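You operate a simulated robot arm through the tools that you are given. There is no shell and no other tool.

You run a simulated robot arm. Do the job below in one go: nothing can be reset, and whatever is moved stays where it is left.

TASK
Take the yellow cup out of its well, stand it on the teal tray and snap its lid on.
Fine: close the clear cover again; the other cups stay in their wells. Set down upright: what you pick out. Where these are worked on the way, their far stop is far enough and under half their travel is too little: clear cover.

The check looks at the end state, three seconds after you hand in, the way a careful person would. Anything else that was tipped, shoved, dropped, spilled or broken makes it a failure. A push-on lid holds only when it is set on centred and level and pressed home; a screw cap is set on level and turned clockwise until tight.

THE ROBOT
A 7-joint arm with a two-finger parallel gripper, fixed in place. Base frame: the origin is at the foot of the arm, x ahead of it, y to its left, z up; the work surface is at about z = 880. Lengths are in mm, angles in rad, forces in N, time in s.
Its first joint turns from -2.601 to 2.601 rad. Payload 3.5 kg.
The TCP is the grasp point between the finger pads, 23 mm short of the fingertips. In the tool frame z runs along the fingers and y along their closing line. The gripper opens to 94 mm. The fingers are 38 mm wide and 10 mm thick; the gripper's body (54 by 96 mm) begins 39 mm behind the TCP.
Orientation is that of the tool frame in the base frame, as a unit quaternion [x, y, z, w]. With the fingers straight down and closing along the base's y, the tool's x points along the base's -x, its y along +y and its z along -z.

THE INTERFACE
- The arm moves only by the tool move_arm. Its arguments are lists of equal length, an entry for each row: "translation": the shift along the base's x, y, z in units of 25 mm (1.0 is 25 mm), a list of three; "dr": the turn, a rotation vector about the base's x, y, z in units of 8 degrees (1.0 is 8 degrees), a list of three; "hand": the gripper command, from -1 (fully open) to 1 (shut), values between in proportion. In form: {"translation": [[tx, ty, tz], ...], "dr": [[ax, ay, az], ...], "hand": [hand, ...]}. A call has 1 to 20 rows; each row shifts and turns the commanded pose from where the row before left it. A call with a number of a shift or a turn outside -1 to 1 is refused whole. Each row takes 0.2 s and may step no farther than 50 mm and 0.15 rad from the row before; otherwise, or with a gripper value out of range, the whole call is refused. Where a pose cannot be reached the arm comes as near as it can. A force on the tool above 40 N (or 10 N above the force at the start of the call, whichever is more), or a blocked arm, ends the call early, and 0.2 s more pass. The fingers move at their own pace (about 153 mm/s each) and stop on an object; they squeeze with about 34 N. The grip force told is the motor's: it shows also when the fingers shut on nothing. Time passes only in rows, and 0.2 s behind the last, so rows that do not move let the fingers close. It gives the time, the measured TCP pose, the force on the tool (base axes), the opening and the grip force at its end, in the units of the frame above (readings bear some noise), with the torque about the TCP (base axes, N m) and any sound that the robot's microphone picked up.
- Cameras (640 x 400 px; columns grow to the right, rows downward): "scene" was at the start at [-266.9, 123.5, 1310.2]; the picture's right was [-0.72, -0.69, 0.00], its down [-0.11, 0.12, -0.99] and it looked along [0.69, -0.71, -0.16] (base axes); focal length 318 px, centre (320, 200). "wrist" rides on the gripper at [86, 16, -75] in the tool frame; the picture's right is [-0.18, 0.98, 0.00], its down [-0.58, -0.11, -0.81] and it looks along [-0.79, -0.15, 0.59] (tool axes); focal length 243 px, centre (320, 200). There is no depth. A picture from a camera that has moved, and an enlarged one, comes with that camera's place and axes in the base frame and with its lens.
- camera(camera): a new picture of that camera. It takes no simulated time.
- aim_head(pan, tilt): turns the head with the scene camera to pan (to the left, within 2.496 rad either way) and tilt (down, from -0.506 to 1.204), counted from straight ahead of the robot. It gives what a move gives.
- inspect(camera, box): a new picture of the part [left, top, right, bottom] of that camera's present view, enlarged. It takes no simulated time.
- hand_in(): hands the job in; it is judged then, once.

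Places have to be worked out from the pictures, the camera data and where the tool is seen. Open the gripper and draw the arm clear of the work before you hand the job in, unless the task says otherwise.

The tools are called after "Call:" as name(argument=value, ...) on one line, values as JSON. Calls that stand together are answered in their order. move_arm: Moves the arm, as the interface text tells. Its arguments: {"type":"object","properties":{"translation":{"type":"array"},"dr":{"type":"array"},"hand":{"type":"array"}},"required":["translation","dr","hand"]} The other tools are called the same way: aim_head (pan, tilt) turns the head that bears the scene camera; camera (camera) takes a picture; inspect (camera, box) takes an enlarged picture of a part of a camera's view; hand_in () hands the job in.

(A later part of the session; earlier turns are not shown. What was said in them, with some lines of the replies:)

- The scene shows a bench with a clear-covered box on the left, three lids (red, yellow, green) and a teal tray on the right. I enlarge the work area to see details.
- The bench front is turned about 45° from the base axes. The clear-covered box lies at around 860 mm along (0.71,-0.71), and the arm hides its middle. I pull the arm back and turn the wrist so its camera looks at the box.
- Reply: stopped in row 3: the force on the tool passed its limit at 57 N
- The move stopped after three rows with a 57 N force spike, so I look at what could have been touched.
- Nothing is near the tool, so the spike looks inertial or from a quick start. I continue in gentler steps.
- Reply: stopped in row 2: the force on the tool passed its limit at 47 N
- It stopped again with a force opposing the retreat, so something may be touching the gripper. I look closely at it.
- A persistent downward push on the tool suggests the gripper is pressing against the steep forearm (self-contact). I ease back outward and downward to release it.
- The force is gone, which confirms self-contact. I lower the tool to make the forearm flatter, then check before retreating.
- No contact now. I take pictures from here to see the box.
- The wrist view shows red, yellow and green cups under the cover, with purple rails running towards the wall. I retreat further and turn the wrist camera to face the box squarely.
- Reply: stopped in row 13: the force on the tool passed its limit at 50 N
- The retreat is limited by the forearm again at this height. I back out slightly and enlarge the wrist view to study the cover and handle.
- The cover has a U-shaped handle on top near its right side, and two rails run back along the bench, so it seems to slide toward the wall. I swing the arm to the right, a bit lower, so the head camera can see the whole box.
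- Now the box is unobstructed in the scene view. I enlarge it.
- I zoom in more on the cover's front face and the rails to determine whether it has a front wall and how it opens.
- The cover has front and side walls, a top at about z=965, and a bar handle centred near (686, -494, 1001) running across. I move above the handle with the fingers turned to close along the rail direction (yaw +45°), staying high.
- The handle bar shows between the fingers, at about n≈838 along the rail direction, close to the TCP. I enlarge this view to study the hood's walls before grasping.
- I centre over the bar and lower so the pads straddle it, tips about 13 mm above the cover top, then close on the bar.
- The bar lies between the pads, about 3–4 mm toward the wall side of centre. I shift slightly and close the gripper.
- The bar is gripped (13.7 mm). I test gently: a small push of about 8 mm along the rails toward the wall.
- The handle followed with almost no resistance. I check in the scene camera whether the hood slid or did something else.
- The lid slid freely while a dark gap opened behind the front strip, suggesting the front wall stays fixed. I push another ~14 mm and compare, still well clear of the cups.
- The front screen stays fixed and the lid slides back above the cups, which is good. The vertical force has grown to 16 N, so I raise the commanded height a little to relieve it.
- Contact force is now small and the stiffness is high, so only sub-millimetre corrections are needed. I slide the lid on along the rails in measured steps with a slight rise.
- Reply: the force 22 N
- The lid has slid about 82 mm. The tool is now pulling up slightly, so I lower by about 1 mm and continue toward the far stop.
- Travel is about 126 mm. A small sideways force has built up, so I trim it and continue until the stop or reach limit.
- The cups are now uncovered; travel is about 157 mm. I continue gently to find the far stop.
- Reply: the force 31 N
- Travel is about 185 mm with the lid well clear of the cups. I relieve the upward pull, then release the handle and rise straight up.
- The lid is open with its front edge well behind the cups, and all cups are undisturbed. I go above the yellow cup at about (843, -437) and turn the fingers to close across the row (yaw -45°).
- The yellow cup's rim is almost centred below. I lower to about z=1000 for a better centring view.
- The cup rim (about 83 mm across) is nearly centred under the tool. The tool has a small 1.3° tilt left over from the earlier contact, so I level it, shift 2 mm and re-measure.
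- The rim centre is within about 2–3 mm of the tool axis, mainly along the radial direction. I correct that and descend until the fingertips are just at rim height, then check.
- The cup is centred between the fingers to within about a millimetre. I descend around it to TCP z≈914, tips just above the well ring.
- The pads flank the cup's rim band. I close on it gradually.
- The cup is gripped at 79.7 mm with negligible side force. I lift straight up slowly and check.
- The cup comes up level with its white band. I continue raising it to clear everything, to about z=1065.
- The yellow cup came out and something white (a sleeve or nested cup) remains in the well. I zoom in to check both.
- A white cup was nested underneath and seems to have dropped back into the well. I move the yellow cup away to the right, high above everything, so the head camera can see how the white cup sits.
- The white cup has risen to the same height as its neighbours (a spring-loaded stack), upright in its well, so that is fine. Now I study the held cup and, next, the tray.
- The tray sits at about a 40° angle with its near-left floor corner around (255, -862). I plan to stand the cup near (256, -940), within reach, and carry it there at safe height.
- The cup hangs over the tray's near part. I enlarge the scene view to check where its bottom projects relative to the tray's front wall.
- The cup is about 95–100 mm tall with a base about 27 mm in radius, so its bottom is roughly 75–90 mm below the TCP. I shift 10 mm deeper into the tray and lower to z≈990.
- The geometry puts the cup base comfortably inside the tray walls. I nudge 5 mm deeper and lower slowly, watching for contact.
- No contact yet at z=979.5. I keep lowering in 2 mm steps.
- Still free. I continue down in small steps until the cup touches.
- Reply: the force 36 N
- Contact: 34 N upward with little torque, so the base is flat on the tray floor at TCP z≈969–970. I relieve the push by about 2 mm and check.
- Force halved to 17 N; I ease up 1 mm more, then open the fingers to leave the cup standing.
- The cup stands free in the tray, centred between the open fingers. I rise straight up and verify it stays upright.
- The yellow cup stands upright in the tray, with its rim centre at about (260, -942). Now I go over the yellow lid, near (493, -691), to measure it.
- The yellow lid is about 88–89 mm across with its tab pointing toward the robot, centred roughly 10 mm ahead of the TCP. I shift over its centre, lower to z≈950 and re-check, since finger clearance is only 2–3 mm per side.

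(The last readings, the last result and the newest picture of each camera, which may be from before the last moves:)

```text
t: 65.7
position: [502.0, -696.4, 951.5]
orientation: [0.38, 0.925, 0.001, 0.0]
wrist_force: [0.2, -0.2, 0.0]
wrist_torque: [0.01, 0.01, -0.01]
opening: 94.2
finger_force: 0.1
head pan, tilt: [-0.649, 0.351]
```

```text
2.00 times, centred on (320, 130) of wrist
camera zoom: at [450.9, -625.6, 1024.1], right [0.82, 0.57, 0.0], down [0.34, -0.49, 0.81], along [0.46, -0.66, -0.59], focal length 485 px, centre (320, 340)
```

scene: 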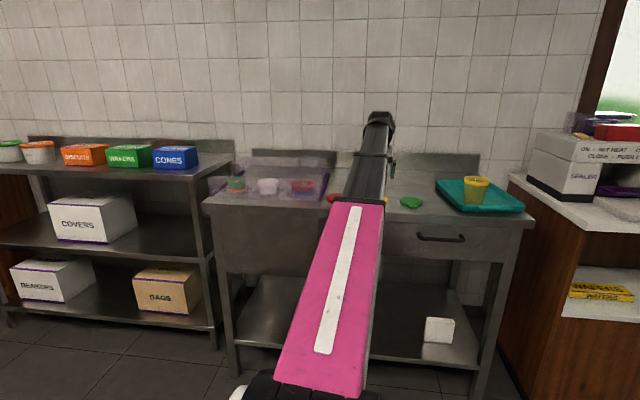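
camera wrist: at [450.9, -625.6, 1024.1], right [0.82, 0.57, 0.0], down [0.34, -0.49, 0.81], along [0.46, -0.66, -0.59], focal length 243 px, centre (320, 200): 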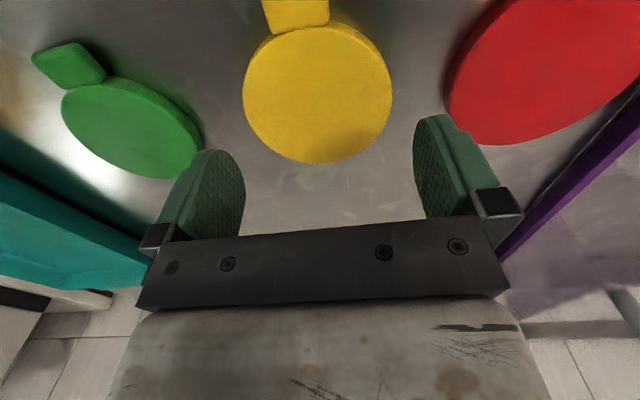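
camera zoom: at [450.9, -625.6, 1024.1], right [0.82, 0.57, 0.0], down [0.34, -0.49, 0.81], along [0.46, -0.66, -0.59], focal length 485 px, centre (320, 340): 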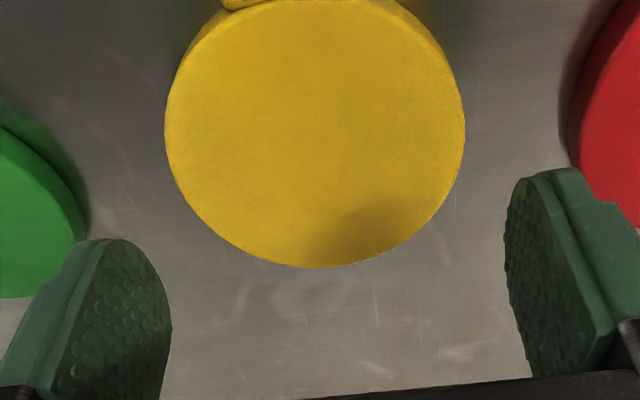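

From both heights the lid is about 88–90 mm wide, its top at z≈891, and its centre about 1.7 mm off in the closing direction. I correct that and lower until the tips are just above the lid top.

Call:
move_arm(translation=[[-0.048, -0.048, -0.2], [0, 0, -0.3], [0, 0, -0.3], [0, 0, -0.2], [0, 0, 0]], dr=[[0, 0, 0], [0, 0, 0], [0, 0, 0], [0, 0, 0], [0, 0, 0]], hand=[-1, -1, -1, -1, -1])

Call:
camera(camera="wrist")

Call:
inspect(camera="wrist", box=[160, 40, 480, 240])

```text
t: 66.9
position: [501.0, -698.5, 925.9]
orientation: [0.38, 0.925, 0.0, 0.001]
wrist_force: [0.5, 0.2, -0.5]
wrist_torque: [0.01, 0.01, 0.0]
opening: 94.0
finger_force: 0.0
head pan, tilt: [-0.649, 0.351]
```

```text
taken
camera wrist: at [449.8, -626.8, 998.6], right [0.82, 0.57, 0.0], down [0.34, -0.49, 0.81], along [0.46, -0.66, -0.59], focal length 243 px, centre (320, 200)
```

wrist: 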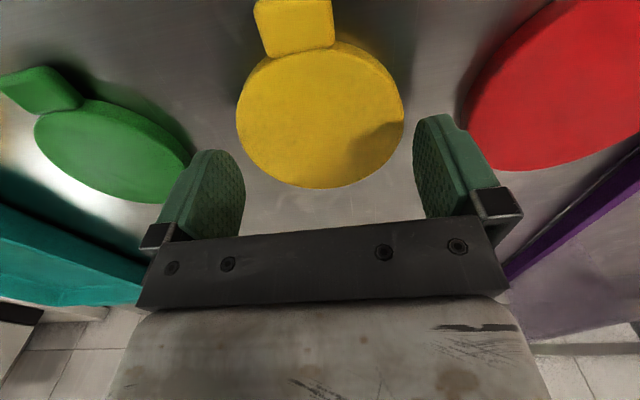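

```text
2.00 times, centred on (320, 140) of wrist
camera zoom: at [449.8, -626.8, 998.6], right [0.82, 0.57, 0.0], down [0.34, -0.49, 0.81], along [0.46, -0.66, -0.59], focal length 485 px, centre (320, 320)
```

zoom: 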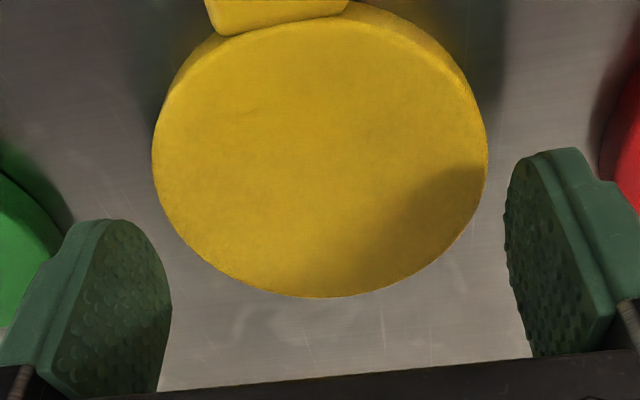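

The lid is now centred between the fingers within about half a millimetre. I descend slowly so the tips pass the lid's sides, checking force midway.

Call:
move_arm(translation=[[0, 0, -0.15], [0, 0, -0.15], [0, 0, -0.1], [0, 0, 0]], dr=[[0, 0, 0], [0, 0, 0], [0, 0, 0], [0, 0, 0]], hand=[-1, -1, -1, -1])

Call:
inspect(camera="wrist", box=[160, 50, 480, 250])

```text
t: 67.9
position: [500.9, -699.1, 915.2]
orientation: [0.379, 0.925, -0.001, 0.0]
wrist_force: [0.7, 0.6, 0.3]
wrist_torque: [0.02, 0.01, 0.01]
opening: 93.9
finger_force: 0.0
head pan, tilt: [-0.649, 0.351]
```

```text
2.00 times, centred on (320, 150) of wrist
camera zoom: at [450.1, -627.1, 988.2], right [0.82, 0.57, 0.0], down [0.34, -0.49, 0.81], along [0.46, -0.66, -0.59], focal length 485 px, centre (320, 300)
```

zoom: 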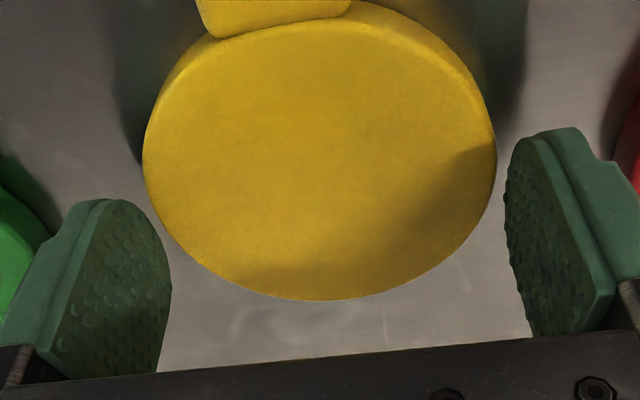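

No contact, and both lid edges sit about 2.5 mm inside the pads. I lower the last 9 mm in small steps.

Call:
move_arm(translation=[[0, 0, -0.1], [0, 0, -0.1], [0, 0, -0.1], [0, 0, 0]], dr=[[0, 0, 0], [0, 0, 0], [0, 0, 0], [0, 0, 0]], hand=[-1, -1, -1, -1])

Call:
inspect(camera="wrist", box=[160, 50, 480, 250])

```text
t: 68.9
position: [500.9, -699.1, 907.7]
orientation: [0.38, 0.925, -0.001, -0.001]
wrist_force: [-0.7, 0.1, -0.4]
wrist_torque: [-0.05, 0.0, 0.0]
opening: 93.9
finger_force: 0.0
head pan, tilt: [-0.649, 0.351]
```

```text
2.00 times, centred on (320, 150) of wrist
camera zoom: at [449.4, -626.8, 980.8], right [0.82, 0.57, 0.0], down [0.34, -0.49, 0.81], along [0.46, -0.66, -0.59], focal length 485 px, centre (320, 300)
```

zoom: 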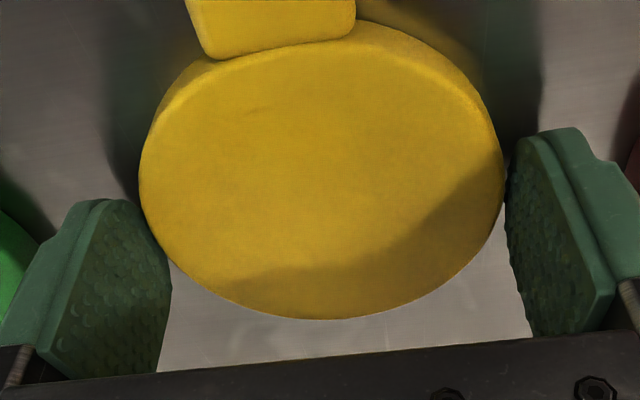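

The fingers straddle the lid. I lower 2 mm more and close on it.

Call:
move_arm(translation=[[0, 0, -0.08], [0, 0, 0], [0, 0, 0], [0, 0, 0], [0, 0, 0]], dr=[[0, 0, 0], [0, 0, 0], [0, 0, 0], [0, 0, 0], [0, 0, 0]], hand=[-1, -1, -0.9, -0.6, -0.5])

Call:
inspect(camera="wrist", box=[160, 50, 480, 250])

```text
t: 70.1
position: [500.4, -698.5, 905.7]
orientation: [0.379, 0.925, -0.001, 0.0]
wrist_force: [-0.6, -0.4, 0.2]
wrist_torque: [0.0, -0.01, 0.02]
opening: 92.3
finger_force: 34.0
head pan, tilt: [-0.649, 0.351]
```

```text
2.00 times, centred on (320, 150) of wrist
camera zoom: at [449.6, -627.0, 979.1], right [0.82, 0.57, 0.0], down [0.34, -0.49, 0.81], along [0.46, -0.66, -0.59], focal length 485 px, centre (320, 300)
```

zoom: 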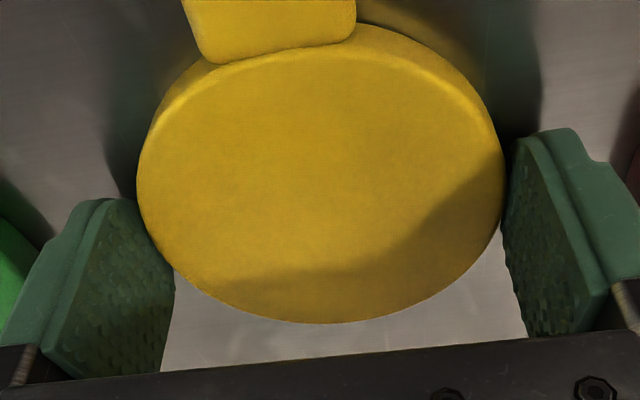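

The lid is gripped at 92.3 mm with 34 N. I lift slowly and check it stays level.

Call:
move_arm(translation=[[0, 0, 0.1], [0, 0, 0.2], [0, 0, 0.3], [0, 0, 0.4], [0, 0, 0.4], [0, 0, 0]], dr=[[0, 0, 0], [0, 0, 0], [0, 0, 0], [0, 0, 0], [0, 0, 0], [0, 0, 0]], hand=[-0.5, -0.5, -0.5, -0.5, -0.5, -0.5])

Call:
inspect(camera="wrist", box=[160, 50, 480, 250])

Call:
inspect(camera="scene", box=[320, 130, 448, 230])

```text
t: 71.5
position: [500.7, -699.8, 942.8]
orientation: [0.379, 0.925, 0.0, 0.0]
wrist_force: [-0.5, 1.1, -1.0]
wrist_torque: [-0.02, -0.01, -0.01]
opening: 91.9
finger_force: 34.4
head pan, tilt: [-0.649, 0.351]
```

```text
2.00 times, centred on (320, 150) of wrist
camera zoom: at [449.5, -627.4, 1015.1], right [0.82, 0.57, 0.0], down [0.34, -0.49, 0.81], along [0.46, -0.66, -0.59], focal length 485 px, centre (320, 300)
```

zoom: 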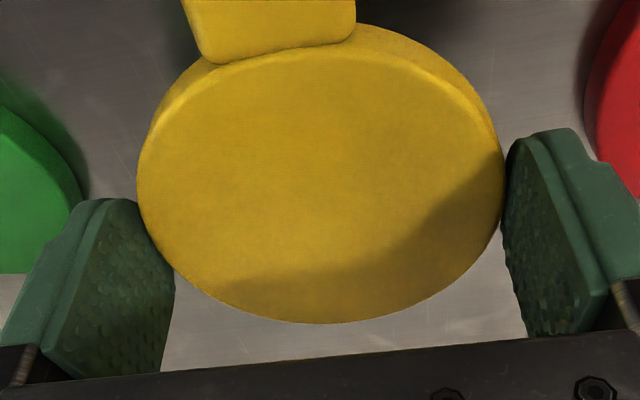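

```text
4.00 times, centred on (384, 180) of scene
camera zoom: at [-257.2, 134.0, 1292.5], right [-0.6, -0.8, 0.0], down [-0.27, 0.21, -0.94], along [0.75, -0.57, -0.34], focal length 1272 px, centre (64, 280)
```

zoom: 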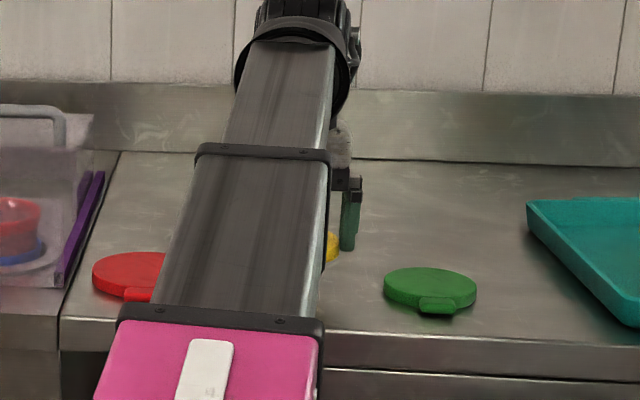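

The lid is held level with its bottom about 26 mm below the TCP. I carry it high over to the cup's recorded centre at about (259.5, -942).

Call:
move_arm(translation=[[0, 0, 0.5], [-0.3, -0.3, 0.6], [-0.5, -0.5, 0.7], [-0.7, -0.7, 0.7], [-0.7, -0.7, 0.7], [-0.7, -0.7, 0.7], [-0.7, -0.7, 0.5], [-0.7, -0.7, 0.2], [-0.7, -0.7, 0], [-0.7, -0.7, 0], [-0.7, -0.7, 0], [-0.7, -0.7, 0], [-0.7, -0.7, 0], [-0.7, -0.7, 0], [-0.7, -0.7, 0], [-0.3, -0.35, 0], [-0.162, -0.186, 0], [0, 0, 0]], dr=[[0, 0, 0], [0, 0, 0], [0, 0, 0], [0, 0, 0], [0, 0, 0], [0, 0, 0], [0, 0, 0], [0, 0, 0], [0, 0, 0], [0, 0, 0], [0, 0, 0], [0, 0, 0], [0, 0, 0], [0, 0, 0], [0, 0, 0], [0, 0, 0], [0, 0, 0], [0, 0, 0]], hand=[-0.5, -0.5, -0.5, -0.5, -0.5, -0.5, -0.5, -0.5, -0.5, -0.5, -0.5, -0.5, -0.5, -0.5, -0.5, -0.5, -0.5, -0.5])

Call:
camera(camera="wrist")

Call:
inspect(camera="scene", box=[430, 130, 558, 230])

```text
t: 75.3
position: [258.6, -941.5, 1054.9]
orientation: [0.379, 0.925, 0.0, -0.001]
wrist_force: [-0.2, -0.2, 0.1]
wrist_torque: [0.0, 0.01, 0.01]
opening: 91.9
finger_force: 33.4
head pan, tilt: [-0.649, 0.351]
```

```text
taken
camera wrist: at [208.2, -869.9, 1128.0], right [0.82, 0.57, 0.0], down [0.34, -0.49, 0.81], along [0.46, -0.66, -0.59], focal length 243 px, centre (320, 200)
```

wrist: 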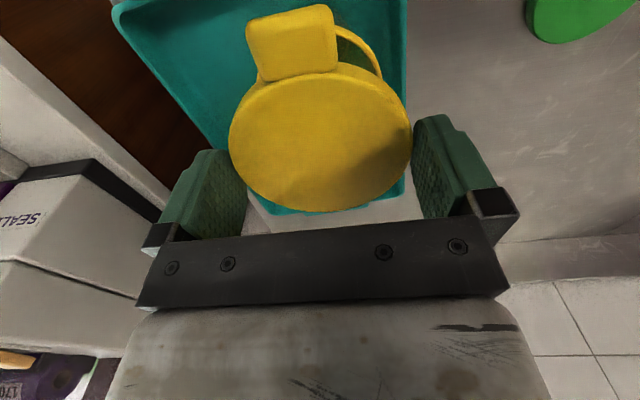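

```text
4.00 times, centred on (494, 180) of scene
camera zoom: at [-257.2, 134.0, 1292.5], right [-0.6, -0.8, 0.0], down [-0.27, 0.21, -0.94], along [0.75, -0.57, -0.34], focal length 1272 px, centre (-376, 280)
```

zoom: 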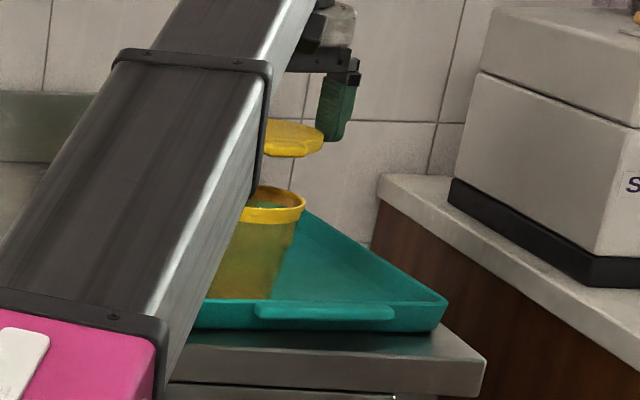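

The lid hangs directly above the cup: the scene view lines up sideways and the wrist pose matches the one where the cup was centred. I lower to just above the rim.

Call:
move_arm(translation=[[0, 0, -0.2], [0, 0, -0.3], [0, 0, -0.4], [0, 0, -0.4], [0, 0, -0.25], [0, 0, -0.1], [0, 0, 0]], dr=[[0, 0, 0], [0, 0, 0], [0, 0, 0], [0, 0, 0], [0, 0, 0], [0, 0, 0], [0, 0, 0]], hand=[-0.5, -0.5, -0.5, -0.5, -0.5, -0.5, -0.5])

Call:
inspect(camera="wrist", box=[160, 0, 480, 200])

Call:
inspect(camera="scene", box=[452, 150, 532, 200])

```text
t: 76.9
position: [260.1, -942.6, 1015.9]
orientation: [0.379, 0.925, 0.0, 0.0]
wrist_force: [-0.3, -0.1, 0.4]
wrist_torque: [0.01, 0.04, 0.01]
opening: 91.9
finger_force: 34.0
head pan, tilt: [-0.649, 0.351]
```

```text
2.00 times, centred on (320, 100) of wrist
camera zoom: at [208.6, -870.6, 1087.7], right [0.82, 0.57, 0.0], down [0.34, -0.49, 0.81], along [0.46, -0.66, -0.59], focal length 485 px, centre (320, 400)
```

zoom: 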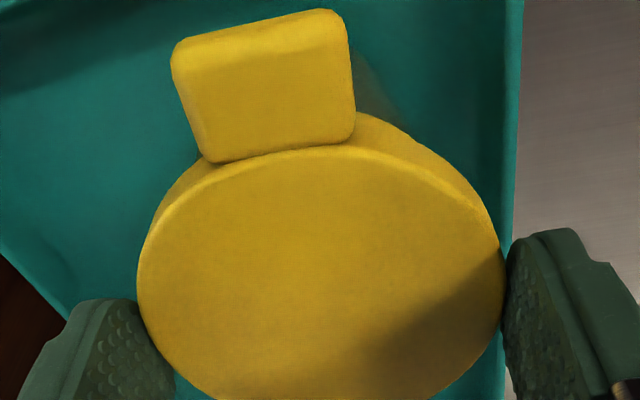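

```text
8.00 times, centred on (492, 175) of scene
camera zoom: at [-257.2, 134.0, 1292.5], right [-0.6, -0.8, 0.0], down [-0.27, 0.21, -0.94], along [0.75, -0.57, -0.34], focal length 2543 px, centre (-1056, 400)
```

zoom: 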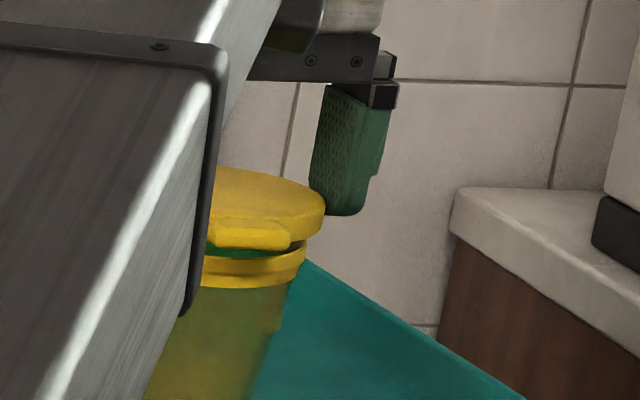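

The lid hovers a few millimetres above the rim, well aligned. I lower in fine steps to feel the seat.

Call:
move_arm(translation=[[0, 0, -0.08], [0, 0, -0.08], [0, 0, -0.08], [0, 0, 0]], dr=[[0, 0, 0], [0, 0, 0], [0, 0, 0], [0, 0, 0]], hand=[-0.5, -0.5, -0.5, -0.5])

Call:
inspect(camera="scene", box=[452, 150, 532, 200])

```text
t: 77.9
position: [259.5, -943.3, 1009.5]
orientation: [0.379, 0.926, 0.0, -0.001]
wrist_force: [0.2, -0.2, -0.8]
wrist_torque: [-0.01, -0.01, -0.02]
opening: 92.1
finger_force: 34.0
head pan, tilt: [-0.649, 0.351]
```

```text
8.00 times, centred on (492, 175) of scene
camera zoom: at [-257.2, 134.0, 1292.5], right [-0.6, -0.8, 0.0], down [-0.27, 0.21, -0.94], along [0.75, -0.57, -0.34], focal length 2543 px, centre (-1056, 400)
```

zoom: 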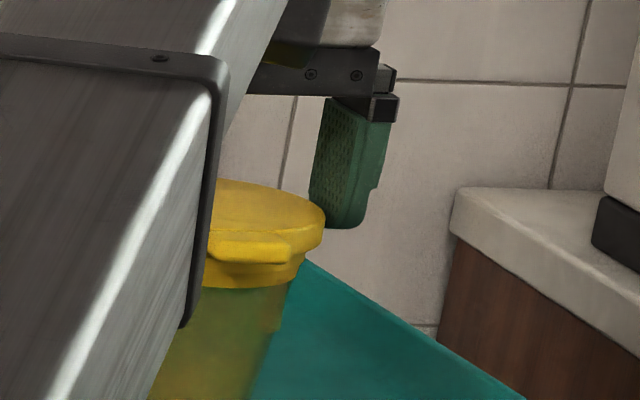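

The lid's lower edge is now level with the rim, with no force. I continue downward gently.

Call:
move_arm(translation=[[0, 0, -0.06], [0, 0, -0.06], [0, 0, -0.06], [0, 0, 0]], dr=[[0, 0, 0], [0, 0, 0], [0, 0, 0], [0, 0, 0]], hand=[-0.5, -0.5, -0.5, -0.5])

Call:
inspect(camera="scene", box=[452, 150, 532, 200])

```text
t: 78.9
position: [260.4, -941.7, 1004.1]
orientation: [0.38, 0.925, 0.0, 0.0]
wrist_force: [-0.5, -0.1, 0.6]
wrist_torque: [-0.01, -0.05, 0.0]
opening: 91.8
finger_force: 33.8
head pan, tilt: [-0.649, 0.351]
```

```text
8.00 times, centred on (492, 175) of scene
camera zoom: at [-257.2, 134.0, 1292.5], right [-0.6, -0.8, 0.0], down [-0.27, 0.21, -0.94], along [0.75, -0.57, -0.34], focal length 2543 px, centre (-1056, 400)
```

zoom: 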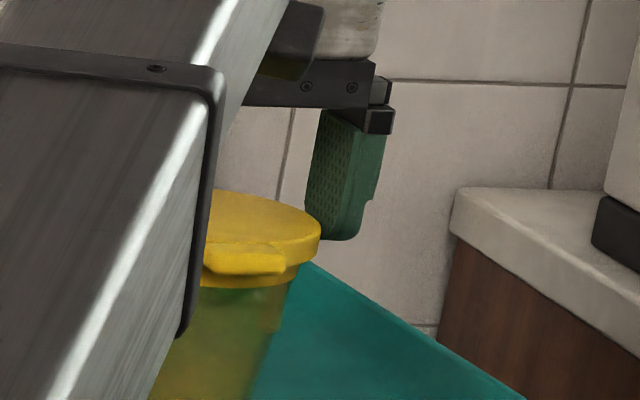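

The skirt slides over the rim band freely. I keep lowering in 1 mm steps, watching force and sound.

Call:
move_arm(translation=[[0, 0, -0.05], [0, 0, -0.05], [0, 0, 0]], dr=[[0, 0, 0], [0, 0, 0], [0, 0, 0]], hand=[-0.5, -0.5, -0.5])

```text
t: 79.7
position: [258.7, -940.8, 1001.6]
orientation: [0.38, 0.925, 0.001, 0.0]
wrist_force: [-0.1, 0.1, 0.4]
wrist_torque: [-0.01, 0.01, -0.01]
opening: 92.3
finger_force: 33.7
head pan, tilt: [-0.649, 0.351]
```

Still no resistance at z=1001.6. Continuing down.

Call:
move_arm(translation=[[0, 0, -0.05], [0, 0, -0.05], [0, 0, 0]], dr=[[0, 0, 0], [0, 0, 0], [0, 0, 0]], hand=[-0.5, -0.5, -0.5])

Call:
inspect(camera="scene", box=[452, 150, 532, 200])

```text
t: 80.5
position: [259.6, -943.1, 999.1]
orientation: [0.379, 0.925, 0.0, 0.0]
wrist_force: [0.6, -0.5, 0.2]
wrist_torque: [0.02, -0.01, -0.01]
opening: 92.0
finger_force: 33.9
head pan, tilt: [-0.649, 0.351]
```

```text
8.00 times, centred on (492, 175) of scene
camera zoom: at [-257.2, 134.0, 1292.5], right [-0.6, -0.8, 0.0], down [-0.27, 0.21, -0.94], along [0.75, -0.57, -0.34], focal length 2543 px, centre (-1056, 400)
```

zoom: 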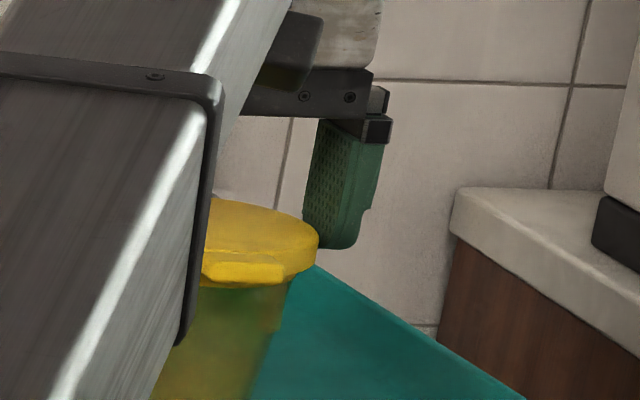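

The lid now covers the rim band, still without load. I continue to find the seat.

Call:
move_arm(translation=[[0, 0, -0.05], [0, 0, -0.05], [0, 0, 0]], dr=[[0, 0, 0], [0, 0, 0], [0, 0, 0]], hand=[-0.5, -0.5, -0.5])

```text
t: 81.3
position: [259.7, -942.8, 999.8]
orientation: [0.38, 0.925, -0.002, 0.001]
wrist_force: [-3.8, -2.8, 28.5]
wrist_torque: [-0.17, 0.18, -0.01]
opening: 92.1
finger_force: 34.0
head pan, tilt: [-0.649, 0.351]
heard: snap
```

A snap was heard, with 28 N upward. I look at the lid's seating before anything else.

Call:
inspect(camera="scene", box=[452, 150, 532, 200])

Call:
inspect(camera="wrist", box=[160, 30, 480, 230])

```text
8.00 times, centred on (492, 175) of scene
camera zoom: at [-257.5, 134.8, 1292.4], right [-0.6, -0.8, 0.0], down [-0.27, 0.21, -0.94], along [0.75, -0.57, -0.34], focal length 2543 px, centre (-1056, 400)
```

zoom: 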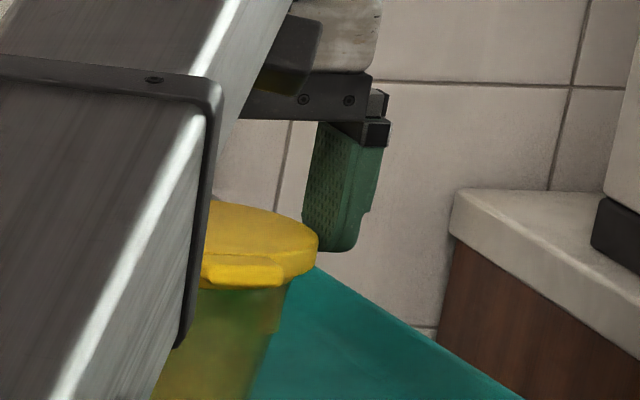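

```text
2.00 times, centred on (320, 130) of wrist
camera zoom: at [208.4, -870.3, 1071.9], right [0.82, 0.57, 0.0], down [0.34, -0.48, 0.81], along [0.46, -0.66, -0.59], focal length 485 px, centre (320, 340)
```

zoom: 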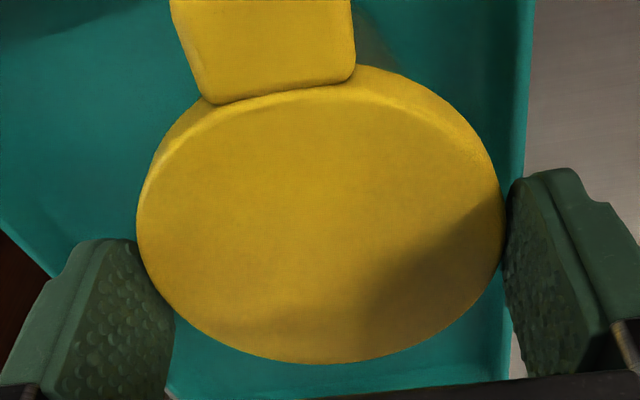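

The lid looks flush and level. I press a touch more to make sure it is fully home.

Call:
move_arm(translation=[[0, 0, -0.02], [0, 0, 0]], dr=[[0, 0, 0], [0, 0, 0]], hand=[-0.5, -0.5])

```text
t: 81.9
position: [258.7, -942.4, 997.7]
orientation: [0.379, 0.925, 0.001, 0.001]
wrist_force: [-0.5, -4.6, 36.6]
wrist_torque: [-0.25, 0.01, 0.01]
opening: 92.0
finger_force: 34.2
head pan, tilt: [-0.649, 0.351]
```

Force rises without travel, so the lid is home. I relieve the load step by step before opening.

Call:
move_arm(translation=[[0, 0, 0.05], [0, 0, 0.03], [0, 0, 0]], dr=[[0, 0, 0], [0, 0, 0], [0, 0, 0]], hand=[-0.5, -0.5, -0.5])

```text
t: 82.7
position: [260.0, -941.7, 1000.2]
orientation: [0.379, 0.925, 0.0, 0.001]
wrist_force: [-0.9, -3.0, 16.0]
wrist_torque: [-0.23, 0.02, -0.06]
opening: 92.1
finger_force: 34.4
head pan, tilt: [-0.649, 0.351]
```

Call:
move_arm(translation=[[0, 0, 0.04], [0, 0, 0], [0, 0, 0], [0, 0, 0]], dr=[[0, 0, 0], [0, 0, 0], [0, 0, 0], [0, 0, 0]], hand=[-0.5, -0.5, -1, -1])

Call:
inspect(camera="wrist", box=[160, 30, 480, 230])

```text
t: 83.7
position: [259.7, -942.1, 999.9]
orientation: [0.38, 0.925, 0.0, 0.0]
wrist_force: [0.2, 0.4, -0.1]
wrist_torque: [-0.02, 0.02, -0.01]
opening: 93.8
finger_force: 0.0
head pan, tilt: [-0.649, 0.351]
```

```text
2.00 times, centred on (320, 130) of wrist
camera zoom: at [208.7, -870.1, 1072.7], right [0.82, 0.57, 0.0], down [0.34, -0.49, 0.81], along [0.46, -0.66, -0.59], focal length 485 px, centre (320, 340)
```

zoom: 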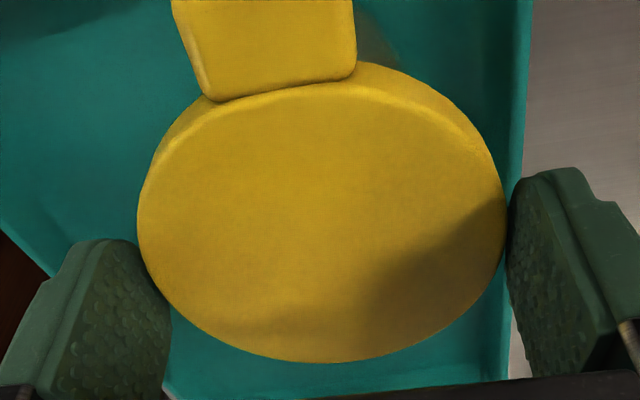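

The fingers are open with no side load. I rise slowly in small steps and watch for any drag on the lid.

Call:
move_arm(translation=[[0, 0, 0.08], [0, 0, 0.1], [0, 0, 0.12], [0, 0, 0.15], [0, 0, 0.2], [0, 0, 0]], dr=[[0, 0, 0], [0, 0, 0], [0, 0, 0], [0, 0, 0], [0, 0, 0], [0, 0, 0]], hand=[-1, -1, -1, -1, -1, -1])

Call:
camera(camera="wrist")

Call:
inspect(camera="scene", box=[430, 140, 542, 210])

```text
t: 85.1
position: [259.4, -942.4, 1015.4]
orientation: [0.38, 0.925, 0.001, 0.0]
wrist_force: [0.0, -0.3, 0.4]
wrist_torque: [0.0, 0.0, 0.0]
opening: 94.0
finger_force: 0.0
head pan, tilt: [-0.649, 0.351]
```

```text
taken
camera wrist: at [208.3, -870.6, 1089.1], right [0.82, 0.57, 0.0], down [0.34, -0.49, 0.81], along [0.46, -0.66, -0.59], focal length 243 px, centre (320, 200)
```

wrist: 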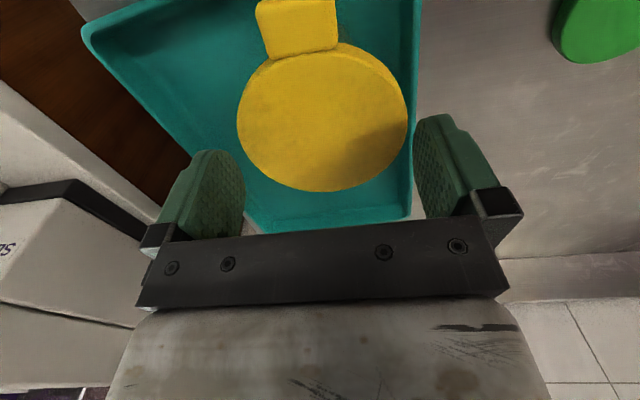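

```text
5.71 times, centred on (486, 175) of scene
camera zoom: at [-257.2, 134.0, 1292.5], right [-0.6, -0.8, 0.0], down [-0.27, 0.21, -0.94], along [0.75, -0.57, -0.34], focal length 1817 px, centre (-629, 343)
```

zoom: 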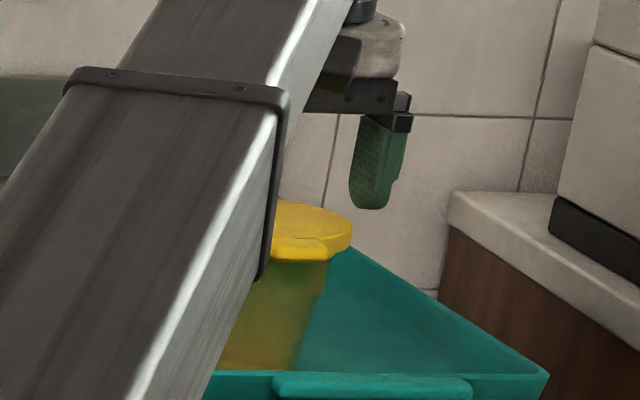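

The lid stays on the cup and the gripper is clear. I rise and travel back toward the cover handle, turning the fingers to close along the rails again.

Call:
move_arm(translation=[[0, 0, 0.3], [0, 0, 0.6], [0, 0, 0.6], [0.3, 0.17, 0.2], [0.6, 0.34, 0], [0.9, 0.508, 0], [0.9, 0.508, 0], [0.9, 0.508, 0], [0.9, 0.508, 0], [0.9, 0.508, 0], [0.9, 0.508, 0], [0.9, 0.508, 0], [0.9, 0.508, 0], [0.9, 0.508, 0], [0.6, 0.34, 0], [0.3, 0.17, 0]], dr=[[0, 0, 0], [0, 0, 0], [0, 0, 0], [0, 0, 0], [0, 0, 0.2], [0, 0, 0.4], [0, 0, 0.5], [0, 0, 0.5], [0, 0, 0.5], [0, 0, 0.5], [0, 0, 0.5], [0, 0, 0.5], [0, 0, 0.5], [0, 0, 0.5], [0, 0, 0.3], [0, 0, 0.1]], hand=[-1, -1, -1, -1, -1, -1, -1, -1, -1, -1, -1, -1, -1, -1, -1, -1])

Call:
camera(camera="scene")

Call:
inspect(camera="scene", box=[430, 140, 542, 210])

```text
t: 88.5
position: [508.1, -802.0, 1058.1]
orientation: [0.04, 0.999, 0.0, -0.001]
wrist_force: [-0.7, -0.5, 0.2]
wrist_torque: [0.0, -0.01, -0.03]
opening: 94.2
finger_force: 0.1
head pan, tilt: [-0.649, 0.351]
```

```text
taken
```

scene: 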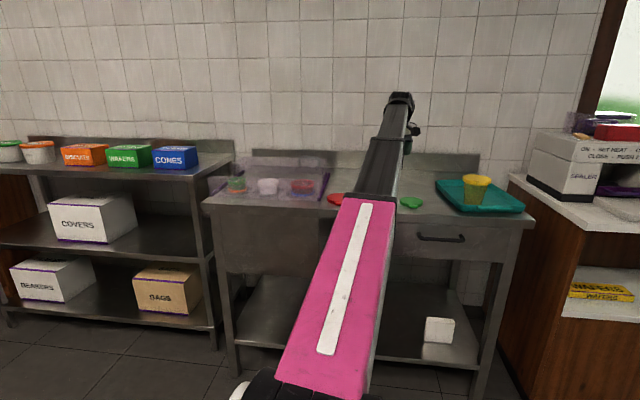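

```text
5.71 times, centred on (486, 175) of scene
camera zoom: at [-257.2, 134.0, 1292.5], right [-0.6, -0.8, 0.0], down [-0.27, 0.21, -0.94], along [0.75, -0.57, -0.34], focal length 1817 px, centre (-629, 343)
```

zoom: 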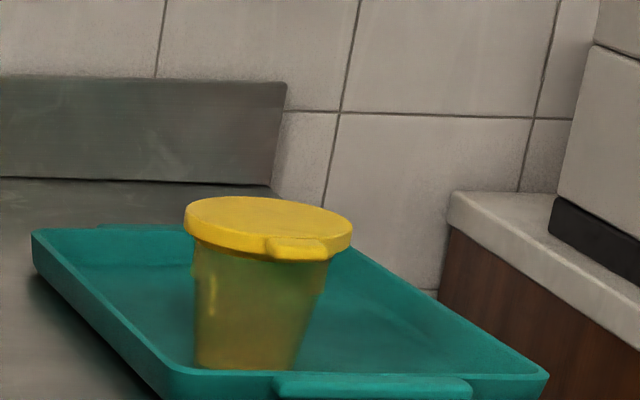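

The lidded cup stands upright and level in the tray. I continue to the cover handle, which I left at about (821, -626).

Call:
move_arm(translation=[[0.4, 0.23, 0], [0.7, 0.4, 0], [0.9, 0.5, 0], [0.9, 0.5, 0], [0.9, 0.5, 0], [0.9, 0.5, 0], [0.9, 0.5, 0], [0.9, 0.5, 0], [0.9, 0.5, 0], [0.9, 0.5, 0], [0.9, 0.5, 0], [0.9, 0.5, 0], [0.9, 0.5, 0], [0.9, 0.5, 0], [0.43, 0.29, 0], [0.2, 0.14, 0]], dr=[[0, 0, 0.2], [0, 0, 0.4], [0, 0, 0.45], [0, 0, 0.45], [0, 0, 0.45], [0, 0, 0.45], [0, 0, 0.45], [0, 0, 0.45], [0, 0, 0.45], [0, 0, 0.45], [0, 0, 0.45], [0, 0, 0.45], [0, 0, 0.45], [0, 0, 0.45], [0, 0, 0.2], [0, 0, 0.04]], hand=[-1, -1, -1, -1, -1, -1, -1, -1, -1, -1, -1, -1, -1, -1, -1, -1])

Call:
camera(camera="wrist")

Call:
camera(camera="scene")

```text
t: 91.9
position: [821.2, -626.0, 1057.6]
orientation: [-0.385, 0.923, 0.0, 0.0]
wrist_force: [-0.8, -0.7, -1.0]
wrist_torque: [0.01, 0.01, -0.02]
opening: 93.9
finger_force: 0.0
head pan, tilt: [-0.649, 0.351]
```

```text
taken
camera wrist: at [747.2, -677.1, 1130.7], right [-0.57, 0.82, 0.0], down [0.49, 0.34, 0.81], along [0.66, 0.46, -0.59], focal length 243 px, centre (320, 200)
```

wrist: 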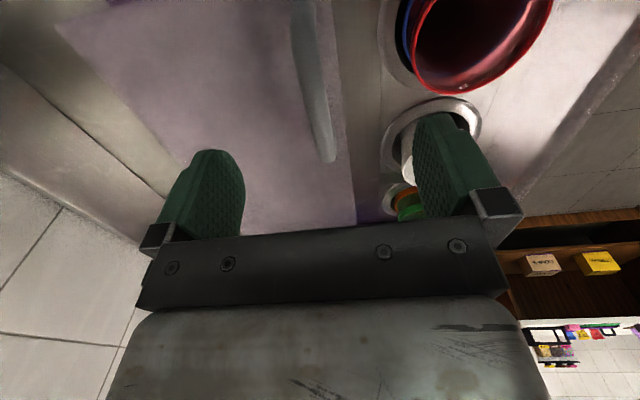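

```text
taken
```

scene: 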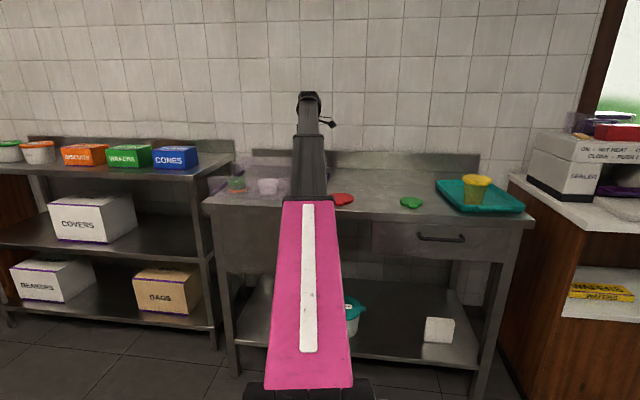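

The handle bar is between the fingers as before. I lower onto it and grip.

Call:
move_arm(translation=[[0, 0, -0.3], [0, 0, -0.5], [0, 0, -0.5], [0, 0, -0.4], [0, 0, -0.25], [0, 0, -0.08], [0, 0, 0]], dr=[[0, 0, 0], [0, 0, 0], [0, 0, 0], [0, 0, 0], [0, 0, 0], [0, 0, 0], [0, 0, 0]], hand=[-1, -1, -1, -1, -1, -1, -1])

Call:
camera(camera="wrist")

```text
t: 93.5
position: [822.0, -627.0, 1008.3]
orientation: [-0.385, 0.923, 0.0, -0.001]
wrist_force: [-0.6, -0.3, -0.6]
wrist_torque: [0.0, -0.01, -0.01]
opening: 93.9
finger_force: 0.1
head pan, tilt: [-0.649, 0.351]
```

```text
taken
camera wrist: at [747.6, -676.9, 1080.6], right [-0.57, 0.82, 0.0], down [0.49, 0.34, 0.81], along [0.66, 0.46, -0.59], focal length 243 px, centre (320, 200)
```

wrist: 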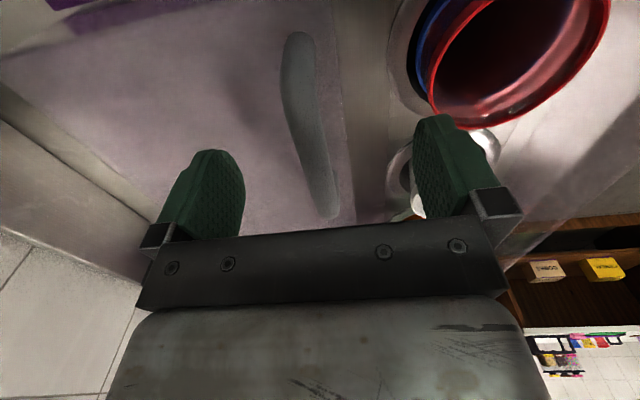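

The bar is centred. I drop 3 mm and close on it.

Call:
move_arm(translation=[[0, 0, -0.12], [0, 0, 0], [0, 0, 0], [0, 0, 0], [0, 0, 0]], dr=[[0, 0, 0], [0, 0, 0], [0, 0, 0], [0, 0, 0], [0, 0, 0]], hand=[-1, 0.0, 0.6, 1, 1])

```text
t: 94.7
position: [818.5, -626.4, 1005.6]
orientation: [-0.384, 0.923, 0.0, 0.0]
wrist_force: [0.4, 0.3, 0.2]
wrist_torque: [0.16, -0.15, -1.06]
opening: 13.7
finger_force: 45.5
head pan, tilt: [-0.649, 0.351]
```

Gripped again. I pull the lid back toward closed along the rails, in moderate steps with force checks.

Call:
move_arm(translation=[[-0.1, 0.1, 0], [-0.2, 0.2, 0], [-0.3, 0.3, -0.005], [-0.3, 0.3, -0.005], [-0.2, 0.2, -0.005], [-0.1, 0.1, 0], [0, 0, 0]], dr=[[0, 0, 0], [0, 0, 0], [0, 0, 0], [0, 0, 0], [0, 0, 0], [0, 0, 0], [0, 0, 0]], hand=[1, 1, 1, 1, 1, 1, 1])

```text
t: 96.3
position: [789.9, -596.1, 1004.3]
orientation: [-0.385, 0.923, 0.0, 0.0]
wrist_force: [0.3, -0.7, 14.3]
wrist_torque: [0.03, 0.03, -1.13]
opening: 13.5
finger_force: 45.3
head pan, tilt: [-0.649, 0.351]
```

The lid is sliding forward; vertical force is 14 N, so I trim up slightly and continue.

Call:
move_arm(translation=[[-0.1, 0.1, 0.03], [-0.25, 0.25, 0], [-0.3, 0.3, 0], [-0.3, 0.3, -0.005], [-0.25, 0.25, -0.005], [-0.1, 0.1, 0], [0, 0, 0]], dr=[[0, 0, 0], [0, 0, 0], [0, 0, 0], [0, 0, 0], [0, 0, 0], [0, 0, 0], [0, 0, 0]], hand=[1, 1, 1, 1, 1, 1, 1])

```text
t: 97.9
position: [757.8, -563.1, 1004.8]
orientation: [-0.386, 0.922, 0.001, -0.001]
wrist_force: [-1.0, -1.4, -10.7]
wrist_torque: [0.14, -0.18, -1.18]
opening: 13.6
finger_force: 44.5
head pan, tilt: [-0.649, 0.351]
```

About 94 mm remain. I trim down slightly and continue closing.

Call:
move_arm(translation=[[-0.1, 0.1, -0.03], [-0.25, 0.25, -0.01], [-0.3, 0.3, -0.01], [-0.3, 0.3, -0.01], [-0.25, 0.25, -0.01], [-0.1, 0.1, 0], [0, 0, 0]], dr=[[0, 0, 0], [0, 0, 0], [0, 0, 0], [0, 0, 0], [0, 0, 0], [0, 0, 0], [0, 0, 0]], hand=[1, 1, 1, 1, 1, 1, 1])

Call:
inspect(camera="scene", box=[200, 140, 344, 230])

```text
t: 99.5
position: [726.3, -530.8, 1005.0]
orientation: [-0.384, 0.923, 0.0, 0.001]
wrist_force: [-4.0, -6.1, 22.0]
wrist_torque: [-0.05, 0.1, -1.08]
opening: 13.4
finger_force: 44.9
head pan, tilt: [-0.649, 0.351]
```

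```text
4.44 times, centred on (272, 185) of scene
camera zoom: at [-257.8, 134.2, 1292.4], right [-0.6, -0.8, 0.0], down [-0.27, 0.21, -0.94], along [0.75, -0.57, -0.34], focal length 1413 px, centre (533, 267)
```

zoom: 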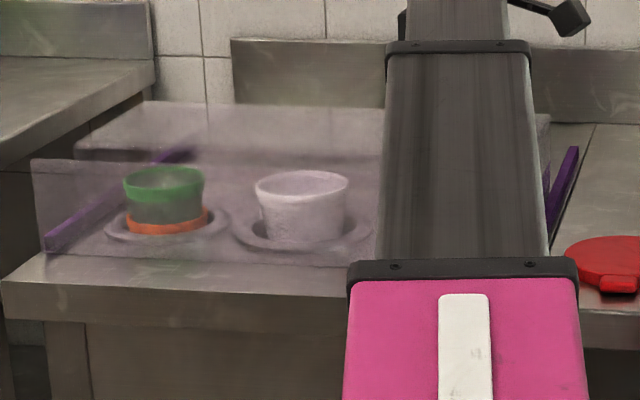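

About 49 mm remain. I relieve the vertical force and continue.

Call:
move_arm(translation=[[0, 0, 0.04], [-0.15, 0.15, 0], [-0.25, 0.25, 0], [-0.25, 0.25, 0], [-0.2, 0.2, 0], [-0.1, 0.1, 0], [0, 0, 0]], dr=[[0, 0, 0], [0, 0, 0], [0, 0, 0], [0, 0, 0], [0, 0, 0], [0, 0, 0], [0, 0, 0]], hand=[1, 1, 1, 1, 1, 1, 1])

```text
t: 101.1
position: [701.5, -508.2, 1005.6]
orientation: [-0.386, 0.923, 0.002, 0.0]
wrist_force: [-0.3, 0.1, -1.2]
wrist_torque: [-0.33, 0.29, -1.25]
opening: 13.8
finger_force: 45.2
head pan, tilt: [-0.649, 0.351]
```

About 16 mm remain. I close the rest gently until it meets the front stop.

Call:
move_arm(translation=[[-0.1, 0.1, 0], [-0.1, 0.1, 0], [-0.1, 0.1, 0], [-0.08, 0.08, 0], [0, 0, 0]], dr=[[0, 0, 0], [0, 0, 0], [0, 0, 0], [0, 0, 0], [0, 0, 0]], hand=[1, 1, 1, 1, 1])

```text
t: 102.3
position: [693.1, -498.7, 1004.3]
orientation: [-0.384, 0.923, 0.0, 0.0]
wrist_force: [-1.5, -2.6, -7.1]
wrist_torque: [0.55, -0.6, -1.18]
opening: 13.6
finger_force: 45.2
head pan, tilt: [-0.649, 0.351]
```

Nearly there (about 3 mm). I push the last bit to the stop.

Call:
move_arm(translation=[[-0.05, 0.05, 0], [-0.05, 0.05, 0], [-0.05, 0.05, 0], [0, 0, 0]], dr=[[0, 0, 0], [0, 0, 0], [0, 0, 0], [0, 0, 0]], hand=[1, 1, 1, 1])

Call:
inspect(camera="wrist", box=[240, 0, 480, 150])

Call:
inspect(camera="scene", box=[200, 160, 264, 200])

```text
t: 103.4
position: [692.4, -497.5, 1005.3]
orientation: [-0.384, 0.923, -0.005, 0.003]
wrist_force: [3.5, -12.7, -9.3]
wrist_torque: [0.61, -0.74, -0.37]
opening: 13.6
finger_force: 44.9
head pan, tilt: [-0.649, 0.351]
stopped in row 4: the force on the tool passed its limit at 41 N (the readings are from after the stop); the commanded pose is now the measured one
```

```text
2.67 times, centred on (360, 75) of wrist
camera zoom: at [617.7, -547.5, 1077.6], right [-0.57, 0.82, -0.01], down [0.48, 0.34, 0.81], along [0.67, 0.45, -0.59], focal length 647 px, centre (213, 533)
```

zoom: 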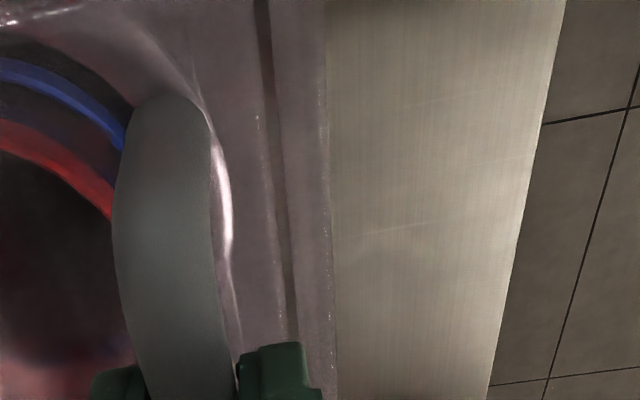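

```text
10.00 times, centred on (232, 180) of scene
camera zoom: at [-257.0, 133.6, 1292.7], right [-0.6, -0.8, 0.0], down [-0.27, 0.21, -0.94], along [0.75, -0.57, -0.34], focal length 3179 px, centre (1200, 400)
```

zoom: 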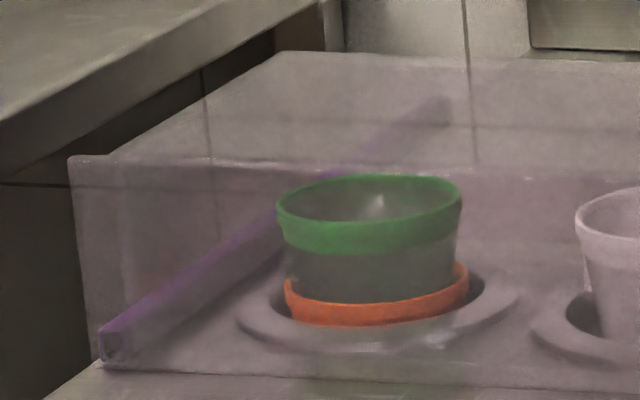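

The lid hit its front stop (41 N) and the scene matches the original closed look. I let it settle, then release the handle and lift off.

Call:
move_arm(translation=[[0, 0, -0.02], [0, 0, 0], [0, 0, 0], [0, 0, 0], [0, 0, 0]], dr=[[0, 0, 0], [0, 0, 0], [0, 0, 0], [0, 0, 0], [0, 0, 0]], hand=[1, 1, 0.5, -0.3, -1])

Call:
move_arm(translation=[[0, 0, 0.2], [0, 0, 0.4], [0, 0, 0.5], [0, 0, 0.5], [0, 0, 0.4], [0, 0, 0.2]], dr=[[0, 0, 0], [0, 0, 0], [0, 0, 0], [0, 0, 0], [0, 0, 0], [0, 0, 0]], hand=[-1, -1, -1, -1, -1, -1])

Call:
inspect(camera="wrist", box=[60, 0, 440, 238])

```text
t: 104.6
position: [691.2, -495.9, 1006.2]
orientation: [-0.384, 0.923, -0.003, 0.001]
wrist_force: [0.3, -0.4, -0.6]
wrist_torque: [-0.01, 0.0, 0.04]
opening: 93.9
finger_force: 0.0
head pan, tilt: [-0.649, 0.351]
```

```text
t: 106.0
position: [692.5, -495.7, 1061.5]
orientation: [-0.384, 0.923, -0.003, 0.001]
wrist_force: [0.5, 0.5, 0.7]
wrist_torque: [0.0, 0.0, 0.01]
opening: 93.9
finger_force: 0.1
head pan, tilt: [-0.649, 0.351]
```

```text
1.68 times, centred on (250, 119) of wrist
camera zoom: at [618.1, -545.9, 1132.9], right [-0.57, 0.82, -0.01], down [0.48, 0.34, 0.81], along [0.67, 0.45, -0.59], focal length 408 px, centre (438, 336)
```

zoom: 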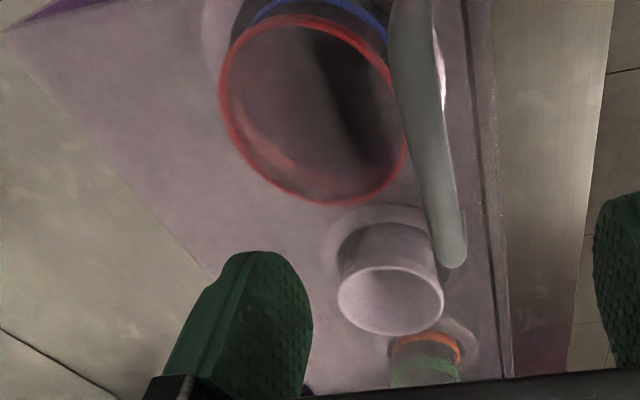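

The cover is closed just as at the start, with the red, green and white cups in their wells. I draw the arm back clear of the bench along the earlier path and then check everything from the head camera.

Call:
move_arm(translation=[[-0.3, -0.1, 0], [-0.6, -0.17, 0], [-0.7, -0.17, 0], [-0.7, -0.17, 0], [-0.7, -0.17, -0.1], [-0.7, -0.17, -0.1], [-0.7, -0.17, -0.2], [-0.7, -0.17, -0.2], [-0.7, -0.17, -0.2], [-0.7, -0.17, -0.2], [-0.7, -0.17, -0.2], [-0.7, -0.17, -0.2], [-0.7, -0.17, -0.2], [-0.7, -0.17, -0.2], [-0.7, -0.17, -0.2], [-0.6, -0.2, -0.2], [-0.3, -0.1, -0.2]], dr=[[0, 0, -0.4], [0, 0, -0.7], [0, 0, -0.75], [0, 0, -0.75], [0, 0, -0.75], [0, 0, -0.75], [0, 0, -0.75], [0, 0, -0.75], [0, 0, -0.75], [0, 0, -0.75], [0, 0, -0.75], [0, 0, -0.75], [0, 0, -0.75], [0, 0, -0.75], [0, 0, -0.75], [0, 0, -0.65], [0, 0, -0.4]], hand=[-1, -1, -1, -1, -1, -1, -1, -1, -1, -1, -1, -1, -1, -1, -1, -1, -1])

Call:
camera(camera="scene")

Call:
inspect(camera="scene", box=[200, 140, 344, 230])

Call:
inspect(camera="scene", box=[390, 140, 550, 240])

```text
t: 109.6
position: [418.8, -564.7, 999.1]
orientation: [0.423, 0.906, -0.002, -0.001]
wrist_force: [0.6, -0.1, -0.2]
wrist_torque: [-0.02, -0.02, -0.01]
opening: 93.9
finger_force: 0.0
head pan, tilt: [-0.649, 0.351]
```

```text
taken
```

scene: 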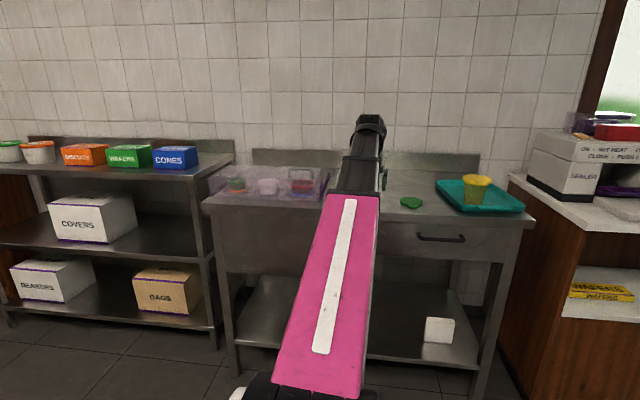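

```text
4.44 times, centred on (272, 185) of scene
camera zoom: at [-257.2, 134.0, 1292.5], right [-0.6, -0.8, 0.0], down [-0.27, 0.21, -0.94], along [0.75, -0.57, -0.34], focal length 1413 px, centre (533, 267)
```

zoom: 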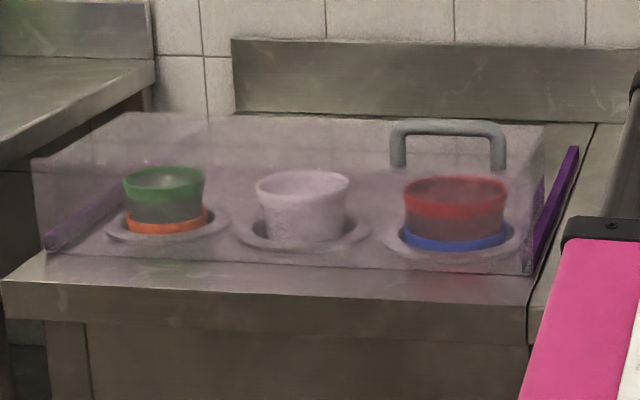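

```text
4.00 times, centred on (470, 190) of scene
camera zoom: at [-257.2, 134.0, 1292.5], right [-0.6, -0.8, 0.0], down [-0.27, 0.21, -0.94], along [0.75, -0.57, -0.34], focal length 1272 px, centre (-280, 240)
```

zoom: 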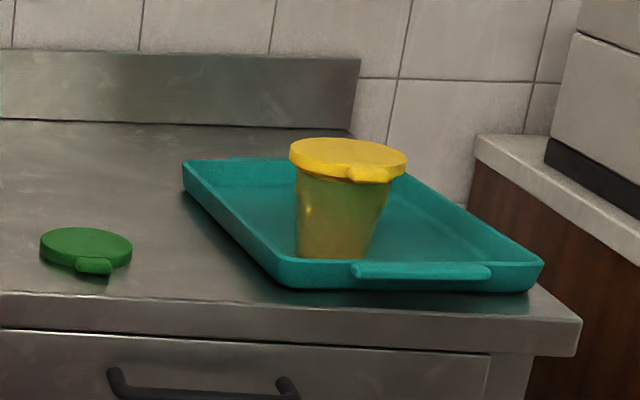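

Everything checks out: the yellow cup stands upright in the teal tray with its lid snapped on and level. The cover is fully closed, and the red, green and white cups are in their wells. The tray and green lid haven't moved. The gripper is open and clear of the work, so I hand the job in.

Call:
hand_in()

```text
The job is handed in.
```

The yellow cup is standing upright on the teal tray with its lid snapped on, and the job is handed in.

- **Lid:** I heard one snap as it seated. A slightly harder press gave no further movement, and the lid looks level on the cup.
- **Clear cover:** I slid it back about 185 mm to reach the cup, then closed it again until it met its front stop at 41 N. It looks the same as at the start.
- **Other cups:** The red and green cups stayed in their wells. A white cup was nested under the yellow one. It came up with the yellow cup at first, then stayed in the well. It now stands upright there at the height of the other cups, under the closed cover.
- **Arm:** Early in the job the gripper touched the arm's own forearm a few times while I was retracting. Nothing on the bench was affected, and the gripper is now open and clear of the work.

In my last pictures the tray and the green lid had not moved. The arm hid the red lid in that final view; it looked undisturbed in the view before.
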